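You operate a simulated robot arm through the tools that you are given. There is no shell and no other tool. Be economical: measure what you need, move in short steps, check, and stop when the job is done.

You run a simulated robot arm. Do the job below in one go: nothing can be reset, and whatever is moved stays where it is left.

JOB
Take the eyelet tube with the orange cap and put it on top of the blue meter.
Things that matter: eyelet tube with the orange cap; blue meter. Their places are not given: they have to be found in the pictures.

It is judged by the outcome, as a careful person would: the job done as asked, and still so three seconds after it is handed in. It fails if anything else is knocked over, pushed out of place, dropped, spilled or broken. A push-on lid holds only when it is set on centred and level and pressed home; a screw cap is set on level and turned clockwise until tight.

ROBOT AND FRAMES
A 7-joint arm with a two-finger parallel gripper, fixed in place. Base frame: the origin is at the foot of the arm, x ahead of it, y to its left, z up; the work surface is at about z = 0. Readings come in mm, degrees, newtons and seconds.
With the tool pointing down near the work surface it reaches from about 220 to 580 mm from the base axis. Its first joint turns from -66.0 to 66.0 degrees. Payload 2.5 kg.
The tool frame sits at the grasp point between the pads (the TCP): z along the fingers, y along the line on which they close. The tips reach 23 mm beyond it. Largest opening 94 mm; finger width 38, thickness 10; the body of the gripper, 54 by 96 mm, starts 39 mm behind the TCP.
Orientation is told as [roll, pitch, yaw] about the base's x, y, z axes, in that order, counted from this pose: with the fingers straight down and closing along the base's y, the tool's x points along the base's -x, its y along +y and its z along -z.

CONTROLS
- The arm moves only by the tool move_arm. Its argument "increments" is a list of rows, each a list of 6 numbers: the shift along the tool's x, y, z in mm, then the turn, a rotation vector about the tool's x, y, z in rad. In form: [[x, y, z, wx, wy, wz], ...]. A call has 1 to 12 rows; each row is the pose to reach, as a shift and turn from the pose commanded when the call began, along the tool's axes at that moment. "hand" is the finger opening in mm, from 0 to 94, set as the call begins (left out, the last holds). Rows are played at 5 a second. More than 50 mm and 8.6 degrees between two rows, or a gripper value outside its range, and nothing of the call is played. Where a pose cannot be reached the arm comes as near as it can. A force on the tool above 40 N (or 10 N above the force at the start of the call, whichever is more), or a blocked arm, ends the call early, and 0.2 s more pass. Each finger travels about 108 mm/s and halts on what it meets, pressing with about 41 N; the grip force reading is that of the motor and also rises with nothing between the fingers. The clock runs only during rows and for 0.2 s after the last one: add rows that repeat a pose to give the fingers time. The reply holds the time, the measured pose of the TCP, the force on the tool along the base axes, the opening and the grip force, in the units named above and with some noise.
- Cameras (640 x 400 px; columns grow to the right, rows downward): "scene" is fixed at [128, -412.6, 547.1]; the picture's right is [0.77, -0.64, 0.00], its down [-0.35, -0.41, -0.84] and it looks along [0.54, 0.65, -0.54] (base axes); focal length 354 px, centre (320, 200). "wrist" rides on the gripper at [86, 16, -74] in the tool frame; the picture's right is [-0.18, 0.98, 0.00], its down [-0.58, -0.11, -0.81] and it looks along [-0.79, -0.15, 0.59] (tool axes); focal length 243 px, centre (320, 200).
- camera(camera): a new picture of that camera. The clock stands still meanwhile.
- probe_pixels(camera, pixels): for up to 12 pixels [column, row] of the newest picture of that camera ("zoom" is the newest enlarged one), the place [x, y, z] in the base frame of the surface seen there, good to about 3 mm. The clock stands still meanwhile.
- close_up(camera, box): a new picture of the part [left, top, right, bottom] of that camera's present view, enlarged. The clock stands still meanwhile.
- sign_off(): hands the job in; it is judged then, once.

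Go step by step. Measure first, check grasps and placings, and put right what went wrong. The budget is 60 turns and 22 pictures, counting those below and the enlarged ones. Unless the task says otherwise, let go and move clear before handing in, and close with one line.

The tools are called after "Call:" by a JSON object that holds its "api" and its "payload". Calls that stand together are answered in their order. move_arm: Moves the arm, as the interface text tells. Its arguments: {"type":"object","properties":{"increments":{"type":"array"},"hand":{"type":"number"}},"required":["increments"]} The other tools are called the same way: camera (camera) takes a picture; probe_pixels (camera, pixels) gives the place of the surface under pixels of a picture; close_up (camera, box) takes an enlarged picture of a part of a camera's view; sign_off () hands the job in.

At the start:

```text
t: 0.0
ee_pos: [440.4, 45.8, 359.1]
tool_rot: [0.0, 0.1, 0.0]
wrist_force: [0.2, 0.0, 0.8]
width: 93.9
finger_force: 0.0
```

scene: 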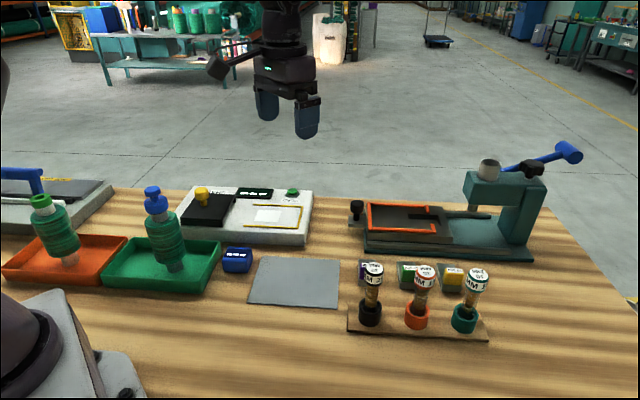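
wrist: 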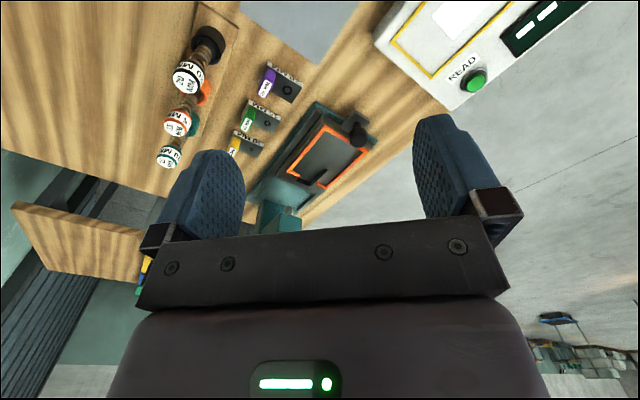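

The scene shows three tubes near (370,295), (420,295) and (470,300), and a small blue box at (237,260) that may be the meter. I'll enlarge both areas.

Call:
{"api": "close_up", "payload": {"camera": "scene", "box": [340, 240, 500, 340]}}

Call:
{"api": "close_up", "payload": {"camera": "scene", "box": [180, 180, 340, 280]}}

```text
4.00 times, centred on (420, 290) of scene
```

zoom: 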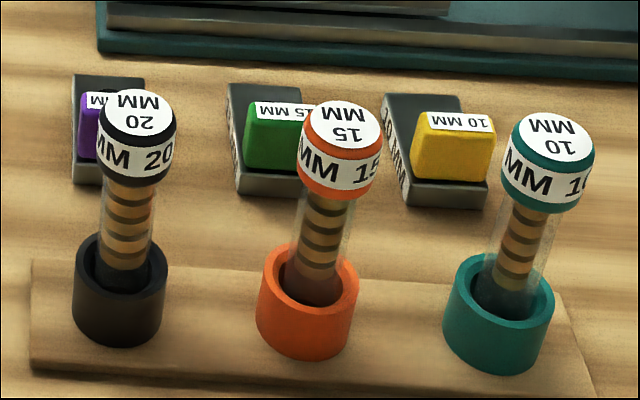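

```text
4.00 times, centred on (260, 230) of scene
```

zoom: 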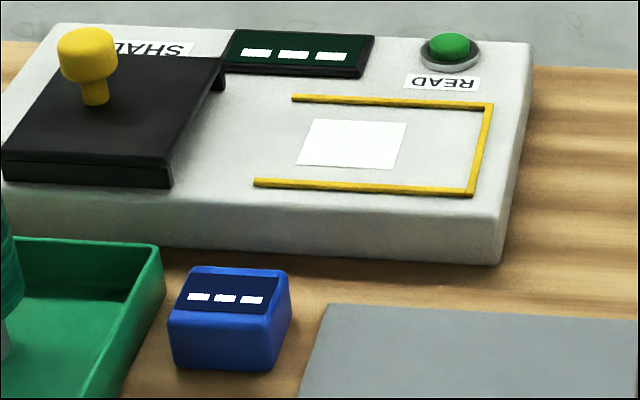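

The tube with the orange cap is the middle one (cap at (424,276)) and the blue meter is at (237,260). I'll measure both.

Call:
{"api": "probe_pixels", "payload": {"camera": "zoom", "pixels": [[188, 270], [285, 273], [267, 314], [175, 308], [230, 290], [175, 362], [270, 368], [290, 320], [225, 272], [220, 312]]}}

Call:
{"api": "probe_pixels", "payload": {"camera": "scene", "pixels": [[425, 271], [417, 270], [433, 270], [425, 266], [425, 276], [421, 284], [419, 300], [407, 309], [429, 309], [416, 326], [374, 269], [476, 274]]}}

```text
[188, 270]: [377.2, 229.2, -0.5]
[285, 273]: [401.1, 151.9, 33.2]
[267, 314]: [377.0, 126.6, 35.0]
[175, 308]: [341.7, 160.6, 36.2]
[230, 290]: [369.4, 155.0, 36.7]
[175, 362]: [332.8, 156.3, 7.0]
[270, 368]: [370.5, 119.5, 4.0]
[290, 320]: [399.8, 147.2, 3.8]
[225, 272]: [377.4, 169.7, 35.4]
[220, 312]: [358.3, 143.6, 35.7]
```

```text
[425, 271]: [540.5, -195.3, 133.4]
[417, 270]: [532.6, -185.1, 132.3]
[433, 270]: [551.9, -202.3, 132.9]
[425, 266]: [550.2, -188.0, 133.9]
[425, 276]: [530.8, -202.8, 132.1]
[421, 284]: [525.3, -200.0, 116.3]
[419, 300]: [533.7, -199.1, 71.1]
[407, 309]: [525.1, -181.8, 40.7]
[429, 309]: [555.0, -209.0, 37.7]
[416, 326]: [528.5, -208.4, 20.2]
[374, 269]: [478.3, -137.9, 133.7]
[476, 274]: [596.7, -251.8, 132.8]
```

The meter top is flat at z≈36, centred near (371,157), and the cap is centred near (540,-195) with its top at z≈133. Next I'll check the spools standing near the meter and the cap's lower edge.

Call:
{"api": "probe_pixels", "payload": {"camera": "scene", "pixels": [[152, 190], [162, 203], [165, 240], [175, 265], [185, 235], [202, 190], [40, 200], [215, 250], [422, 287], [424, 289], [413, 283], [434, 284]]}}

Call:
{"api": "close_up", "payload": {"camera": "scene", "box": [396, 260, 444, 290]}}

```text
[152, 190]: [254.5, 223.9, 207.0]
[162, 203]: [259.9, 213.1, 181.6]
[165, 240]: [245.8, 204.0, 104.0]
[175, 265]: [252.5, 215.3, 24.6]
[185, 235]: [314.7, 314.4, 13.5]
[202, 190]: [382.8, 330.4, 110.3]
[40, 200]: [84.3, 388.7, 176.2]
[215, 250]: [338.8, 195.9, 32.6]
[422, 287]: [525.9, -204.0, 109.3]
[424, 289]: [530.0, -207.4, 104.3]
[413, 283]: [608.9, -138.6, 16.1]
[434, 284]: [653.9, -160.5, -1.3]
```

```text
13.33 times, centred on (420, 275) of scene
```

zoom: 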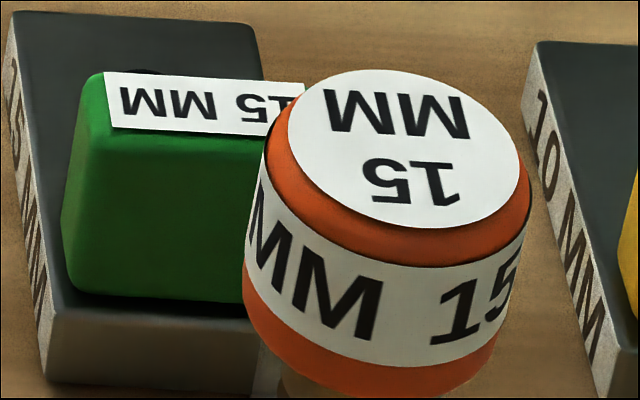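

The cap is about 34 mm across and spans z 104–133, and the axis is near (541,-196). I'll go above it with yaw 0 and the hand at 70.

Call:
{"api": "move_arm", "payload": {"increments": [[-14, -35, 20, 0, 0, 0], [-29, -69, 40, 0, 0, 0], [-43, -104, 60, 0, 0, 0], [-58, -138, 80, 0, 0, 0], [-72, -173, 100, 0, 0, 0], [-87, -207, 120, 0, 0, 0], [-100.6, -241.8, 139, 0, 0, 0], [-100.6, -241.8, 139, 0, 0, 0]], "hand": 70}}

Call:
{"api": "camera", "payload": {"camera": "wrist"}}

```text
t: 1.8
ee_pos: [543.1, -195.8, 220.6]
tool_rot: [-0.1, 0.0, 0.1]
wrist_force: [0.1, -0.4, -0.3]
width: 70.2
finger_force: 0.1
```

```text
16 pictures are left
```

wrist: 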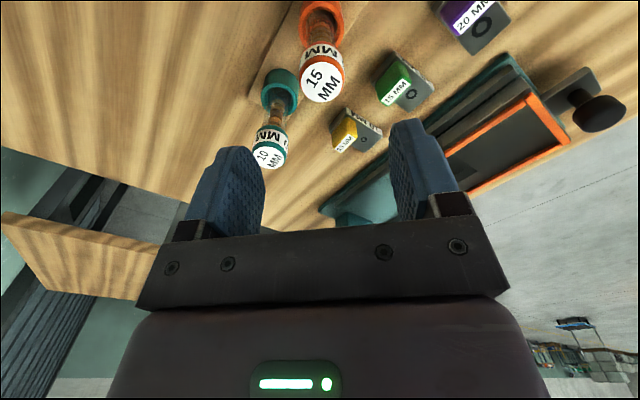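

The arm is above the cap, which shows at (322,82) in the wrist view. I'll probe it again from here.

Call:
{"api": "probe_pixels", "payload": {"camera": "wrist", "pixels": [[321, 82], [303, 80], [341, 82], [321, 64], [321, 100], [270, 153]]}}

```text
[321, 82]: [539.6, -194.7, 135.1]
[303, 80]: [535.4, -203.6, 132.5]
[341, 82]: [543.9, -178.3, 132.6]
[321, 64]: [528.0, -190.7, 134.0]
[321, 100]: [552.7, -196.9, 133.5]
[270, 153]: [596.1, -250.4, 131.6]
```

The probes put the cap centre at about (540,-195). I'll go down to z≈118 with a 3 mm correction in x.

Call:
{"api": "move_arm", "payload": {"increments": [[2.5, 0.8, 25, 0, 0, 0], [2.5, 0.8, 50, 0, 0, 0], [2.5, 0.8, 75, 0, 0, 0], [2.5, 0.8, 90, 0, 0, 0], [2.5, 0.8, 102, 0, 0, 0], [2.5, 0.8, 102, 0, 0, 0]]}}

Call:
{"api": "close_up", "payload": {"camera": "scene", "box": [340, 200, 500, 300]}}

```text
t: 3.2
ee_pos: [540.8, -194.8, 117.6]
tool_rot: [0.0, 0.0, 0.0]
wrist_force: [-0.2, 0.4, 0.0]
width: 70.1
finger_force: 0.0
```

```text
4.00 times, centred on (420, 250) of scene
```

zoom: 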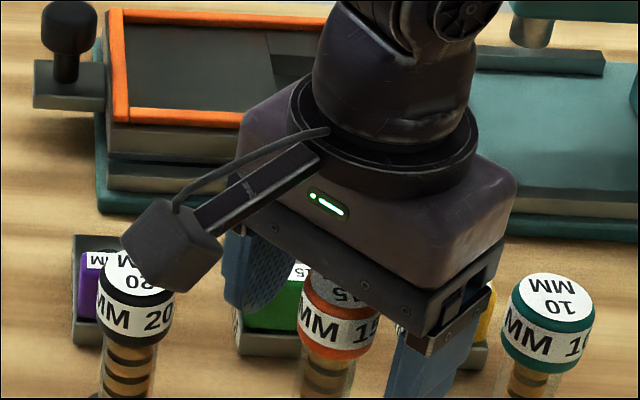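

The fingers straddle the cap and the camera body clears the black cap. I'll close now.

Call:
{"api": "move_arm", "payload": {"increments": [[0, 0, 0, 0, 0, 0], [0, 0, 0, 0, 0, 0], [0, 0, 0, 0, 0, 0]], "hand": 25}}

```text
t: 4.0
ee_pos: [540.6, -195.4, 117.5]
tool_rot: [0.1, 0.0, 0.0]
wrist_force: [0.1, 0.9, 0.7]
width: 30.3
finger_force: 41.2
```

The fingers grip at 30.3 mm with 41 N. I'll lift straight up.

Call:
{"api": "move_arm", "payload": {"increments": [[0, 0, -10, 0, 0, 0], [0, 0, -25, 0, 0, 0], [0, 0, -50, 0, 0, 0], [0, 0, -80, 0, 0, 0], [0, 0, -110, 0, 0, 0], [0, 0, -140, 0, 0, 0], [0, 0, -165, 0, 0, 0], [0, 0, -165, 0, 0, 0]]}}

Call:
{"api": "camera", "payload": {"camera": "scene"}}

```text
t: 5.8
ee_pos: [540.5, -195.1, 283.0]
tool_rot: [-0.1, 0.0, 0.0]
wrist_force: [1.1, -0.1, 0.0]
width: 30.0
finger_force: 40.9
```

```text
14 pictures are left
```

scene: 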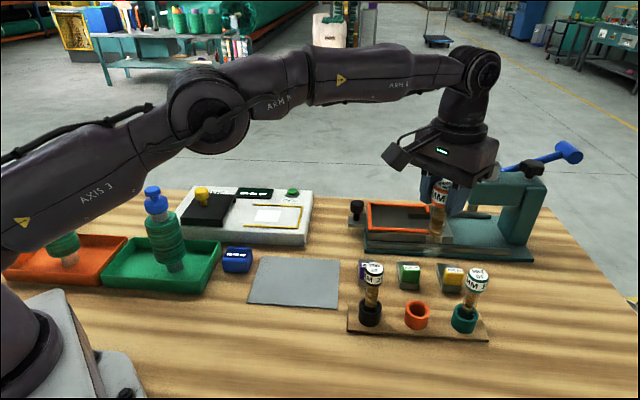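

The tube came out cleanly. I'll measure its bottom end and how high the arm's elbow sits, for clearance over the spool.

Call:
{"api": "close_up", "payload": {"camera": "scene", "box": [400, 160, 480, 240]}}

Call:
{"api": "probe_pixels", "payload": {"camera": "scene", "pixels": [[210, 120], [210, 150], [90, 220], [150, 160], [300, 100], [437, 233], [441, 190], [442, 235], [433, 233], [417, 318], [50, 240], [475, 90]]}}

```text
5.00 times, centred on (440, 200) of scene
```

zoom: 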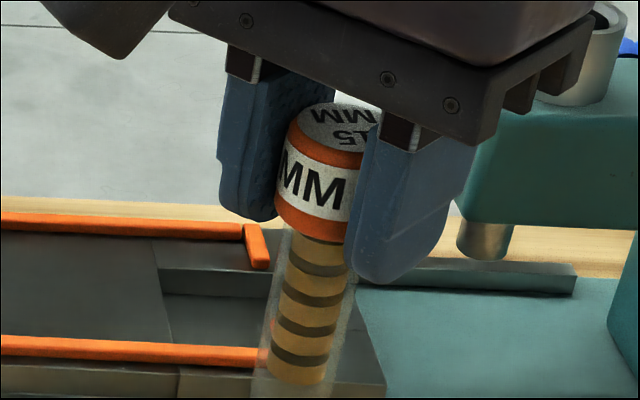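

```text
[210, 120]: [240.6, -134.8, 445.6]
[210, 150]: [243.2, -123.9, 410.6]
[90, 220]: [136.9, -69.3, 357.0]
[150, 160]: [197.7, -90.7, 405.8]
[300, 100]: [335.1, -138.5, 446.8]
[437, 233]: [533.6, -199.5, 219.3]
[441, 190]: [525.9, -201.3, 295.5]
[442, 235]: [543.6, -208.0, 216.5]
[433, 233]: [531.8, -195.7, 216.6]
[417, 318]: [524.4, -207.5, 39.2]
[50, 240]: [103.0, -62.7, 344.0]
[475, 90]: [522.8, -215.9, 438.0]
```

The arm is well above the spool. I'll find the tube's transparent bottom end.

Call:
{"api": "close_up", "payload": {"camera": "scene", "box": [410, 200, 474, 260]}}

```text
6.67 times, centred on (442, 230) of scene
```

zoom: 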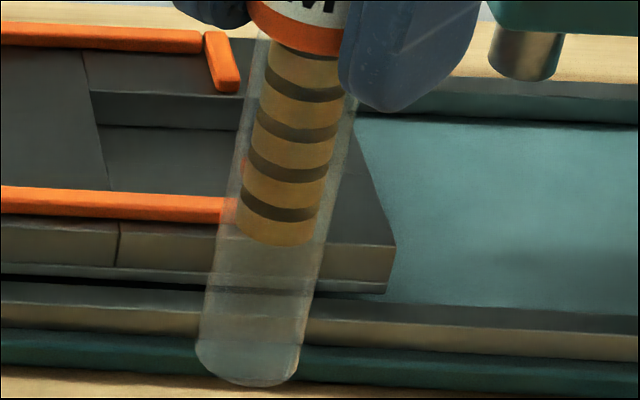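

The tube bottom is about 116 mm below the TCP, so contact should come near TCP z≈150. I'll carry it at this height to above (371,157) and turn to yaw 43°, so the camera stays away from the spool.

Call:
{"api": "move_arm", "payload": {"increments": [[7, 15, 0, 0, 0, -0.03], [22, 46, 0, 0, 0, -0.1], [38, 79, 0, 0, 0, -0.17], [54, 112, 0, 0, 0, -0.24], [70, 145, 0, 0, 0, -0.31], [86, 178, 0, 0, 0, -0.38], [102, 211, 0, 0, 0, -0.45], [118, 244, 0, 0, 0, -0.52], [134, 277, 0, 0, 0, -0.59], [150, 310, 0, 0, 0, -0.66], [162, 335, 0, 0, 0, -0.72], [169.5, 351.6, 0, 0, 0, -0.75]]}}

Call:
{"api": "camera", "payload": {"camera": "scene"}}

Call:
{"api": "camera", "payload": {"camera": "wrist"}}

```text
t: 8.4
ee_pos: [370.0, 155.6, 283.9]
tool_rot: [-0.1, 0.0, 43.1]
wrist_force: [0.1, 0.7, 0.0]
width: 30.1
finger_force: 40.8
```

```text
11 pictures are left
```

scene: 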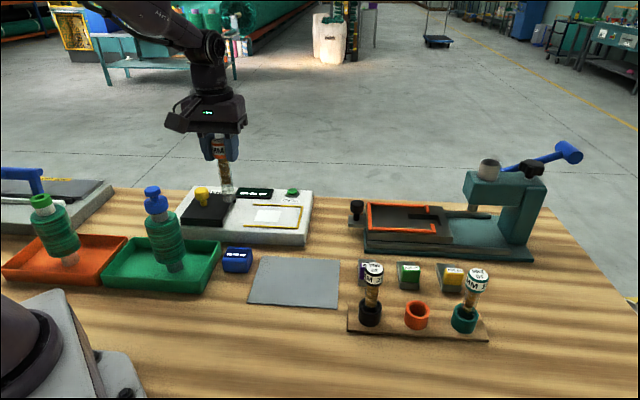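

```text
10 pictures are left
```

wrist: 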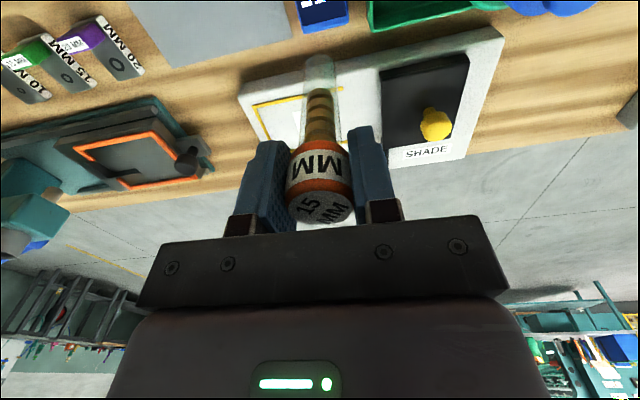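

The tube hangs straight and lines up with the meter at (322,15) in the wrist view. I'll probe the meter's edges from here to refine its centre.

Call:
{"api": "probe_pixels", "payload": {"camera": "wrist", "pixels": [[304, 25], [346, 20], [325, 10], [325, 22], [300, 5], [345, 4], [325, 2], [302, 15], [347, 14]]}}

Call:
{"api": "probe_pixels", "payload": {"camera": "scene", "pixels": [[228, 248], [227, 250], [251, 249], [247, 257], [225, 256], [236, 248]]}}

```text
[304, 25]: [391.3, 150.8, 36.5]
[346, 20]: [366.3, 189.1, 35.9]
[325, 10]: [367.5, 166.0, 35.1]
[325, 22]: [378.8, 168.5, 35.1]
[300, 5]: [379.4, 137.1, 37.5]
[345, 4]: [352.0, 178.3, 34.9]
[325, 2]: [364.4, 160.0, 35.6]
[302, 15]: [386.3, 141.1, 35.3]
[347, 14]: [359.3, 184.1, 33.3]
```

```text
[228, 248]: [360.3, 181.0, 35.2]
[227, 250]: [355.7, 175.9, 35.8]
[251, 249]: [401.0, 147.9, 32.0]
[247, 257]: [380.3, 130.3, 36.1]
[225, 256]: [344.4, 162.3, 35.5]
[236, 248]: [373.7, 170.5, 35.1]
```

The meter centre is confirmed at about (371.5,157), with the top at z≈35.5. I'll go down to TCP z≈166.

Call:
{"api": "move_arm", "payload": {"increments": [[-2, 0, 25, 0, 0, 0], [-2, 0, 50, 0, 0, 0], [-2, 0, 75, 0, 0, 0], [-2, 0, 95, 0, 0, 0], [-2, 0, 110, 0, 0, 0], [-2, 0, 117, 0, 0, 0], [-2, 0, 117, 0, 0, 0]]}}

Call:
{"api": "close_up", "payload": {"camera": "scene", "box": [180, 180, 300, 280]}}

```text
t: 10.0
ee_pos: [373.3, 156.8, 166.6]
tool_rot: [0.0, 0.0, 42.9]
wrist_force: [0.0, 0.0, -0.9]
width: 30.1
finger_force: 40.7
```

```text
4.00 times, centred on (240, 230) of scene
```

zoom: 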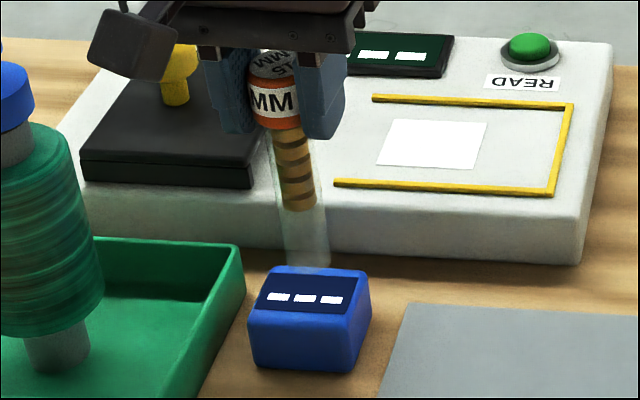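

The tube bottom is about 15–18 mm above the meter and centred over it. I'll creep down.

Call:
{"api": "move_arm", "payload": {"increments": [[0, 0, 4, 0, 0, 0], [0, 0, 8, 0, 0, 0], [0, 0, 10, 0, 0, 0], [0, 0, 11, 0, 0, 0], [0, 0, 12, 0, 0, 0], [0, 0, 12, 0, 0, 0]]}}

Call:
{"api": "close_up", "payload": {"camera": "scene", "box": [200, 220, 280, 280]}}

```text
t: 11.4
ee_pos: [373.0, 156.8, 154.3]
tool_rot: [0.0, 0.0, 43.0]
wrist_force: [0.0, -0.3, -0.2]
width: 29.9
finger_force: 40.6
```

```text
6.67 times, centred on (240, 250) of scene
```

zoom: 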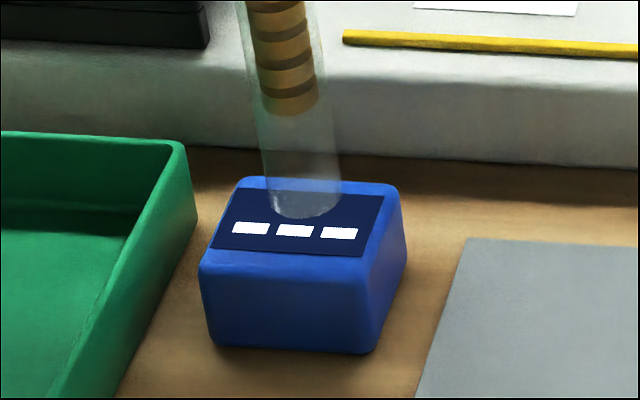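

The tube is centred and about 5 mm above the meter. I'll keep going in small steps, watching the force.

Call:
{"api": "move_arm", "payload": {"increments": [[0, 0, 1, 0, 0, 0], [0, 0, 2, 0, 0, 0], [0, 0, 3, 0, 0, 0], [0, 0, 3, 0, 0, 0]]}}

```text
t: 12.4
ee_pos: [372.0, 158.3, 150.9]
tool_rot: [0.0, 0.0, 43.0]
wrist_force: [-0.3, 1.0, -1.4]
width: 30.0
finger_force: 41.2
```

Call:
{"api": "move_arm", "payload": {"increments": [[0, 0, 0.5, 0, 0, 0], [0, 0, 1, 0, 0, 0], [0, 0, 1, 0, 0, 0]]}}

```text
t: 13.2
ee_pos: [372.7, 157.3, 150.0]
tool_rot: [-0.1, 0.0, 43.0]
wrist_force: [-0.4, -0.4, -0.7]
width: 30.1
finger_force: 41.2
```

No contact force shows yet at z=150, so I'll take another millimetre.

Call:
{"api": "move_arm", "payload": {"increments": [[0, 0, 0.5, 0, 0, 0], [0, 0, 1, 0, 0, 0], [0, 0, 1, 0, 0, 0]]}}

Call:
{"api": "close_up", "payload": {"camera": "scene", "box": [200, 220, 280, 280]}}

```text
t: 14.0
ee_pos: [372.0, 158.4, 147.9]
tool_rot: [0.1, -0.1, 43.0]
wrist_force: [0.4, 0.1, -0.6]
width: 29.7
finger_force: 40.9
```

```text
6.67 times, centred on (240, 250) of scene
```

zoom: 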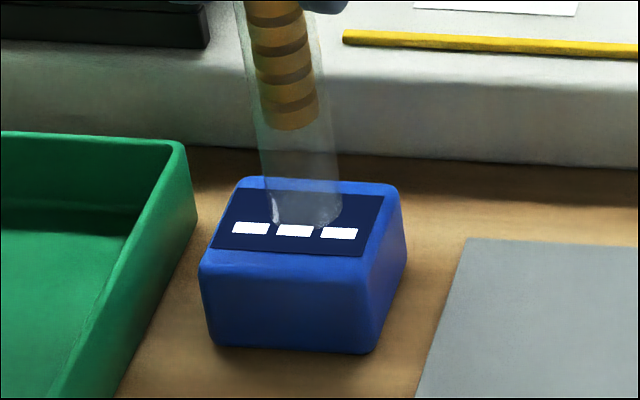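

The tube bottom now looks about at the meter's surface. I'll take small further steps until the force shows contact.

Call:
{"api": "move_arm", "payload": {"increments": [[0, 0, 0.5, 0, 0, 0], [0, 0, 1, 0, 0, 0], [0, 0, 1, 0, 0, 0]]}}

```text
t: 14.8
ee_pos: [372.3, 157.5, 148.6]
tool_rot: [0.0, -0.1, 43.0]
wrist_force: [0.1, -0.1, -0.5]
width: 29.9
finger_force: 41.0
```

Call:
{"api": "move_arm", "payload": {"increments": [[0, 0, 0.4, 0, 0, 0], [0, 0, 0.8, 0, 0, 0], [0, 0, 0.8, 0, 0, 0]]}}

```text
t: 15.6
ee_pos: [371.4, 157.5, 146.8]
tool_rot: [0.0, 0.0, 43.0]
wrist_force: [0.6, 0.3, 0.2]
width: 29.7
finger_force: 41.3
```

Call:
{"api": "move_arm", "payload": {"increments": [[0, 0, 0.4, 0, 0, 0], [0, 0, 0.8, 0, 0, 0], [0, 0, 0.8, 0, 0, 0]]}}

```text
t: 16.4
ee_pos: [370.2, 158.0, 145.9]
tool_rot: [0.0, 0.0, 43.0]
wrist_force: [-0.7, -1.4, 4.9]
width: 30.0
finger_force: 41.3
```

The force rose to +4.9 N, so the tube has touched the meter. I'll open slightly, then a little more.

Call:
{"api": "move_arm", "payload": {"increments": [[0, 0, 0, 0, 0, 0], [0, 0, 0, 0, 0, 0]], "hand": 36}}

Call:
{"api": "close_up", "payload": {"camera": "scene", "box": [180, 180, 300, 280]}}

```text
t: 17.0
ee_pos: [372.5, 157.2, 145.9]
tool_rot: [0.0, 0.0, 43.0]
wrist_force: [0.2, -0.4, -0.7]
width: 35.9
finger_force: 0.1
```

```text
4.00 times, centred on (240, 230) of scene
```

zoom: 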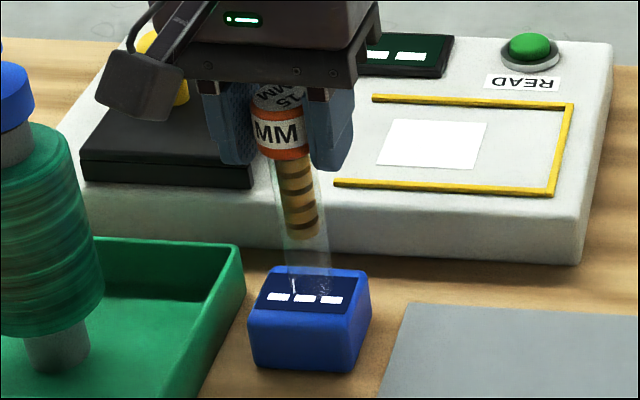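

The tube stands upright with the fingers slack. I'll open to 60, then rise straight up slowly.

Call:
{"api": "move_arm", "payload": {"increments": [[0, 0, 0, 0, 0, 0], [0, 0, 0, 0, 0, 0], [0, 0, -10, 0, 0, 0], [0, 0, -25, 0, 0, 0], [0, 0, -50, 0, 0, 0], [0, 0, -80, 0, 0, 0], [0, 0, -110, 0, 0, 0], [0, 0, -140, 0, 0, 0]], "hand": 60}}

Call:
{"api": "camera", "payload": {"camera": "scene"}}

```text
t: 18.8
ee_pos: [370.0, 158.6, 286.6]
tool_rot: [0.1, 0.1, 43.0]
wrist_force: [-0.1, -0.1, 0.1]
width: 59.9
finger_force: 0.1
```

```text
5 pictures are left
```

scene: 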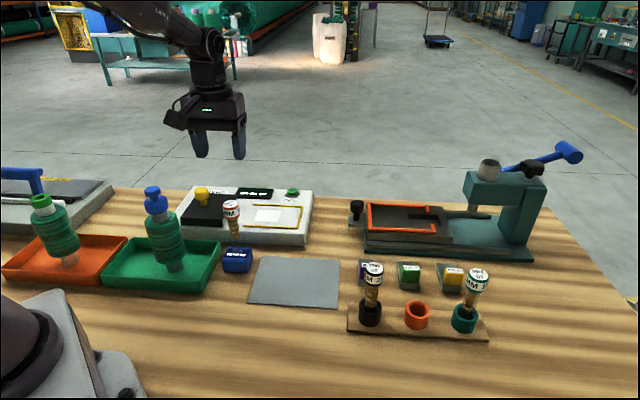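

The tube stands on the meter at (232,225), the gripper is clear and nothing else has moved. I'll hand in.

Call:
{"api": "sign_off", "payload": {}}

```text
The job is handed in.
```

The eyelet tube with the orange cap is standing upright on top of the blue meter, with the gripper clear and nothing else disturbed in the final picture.
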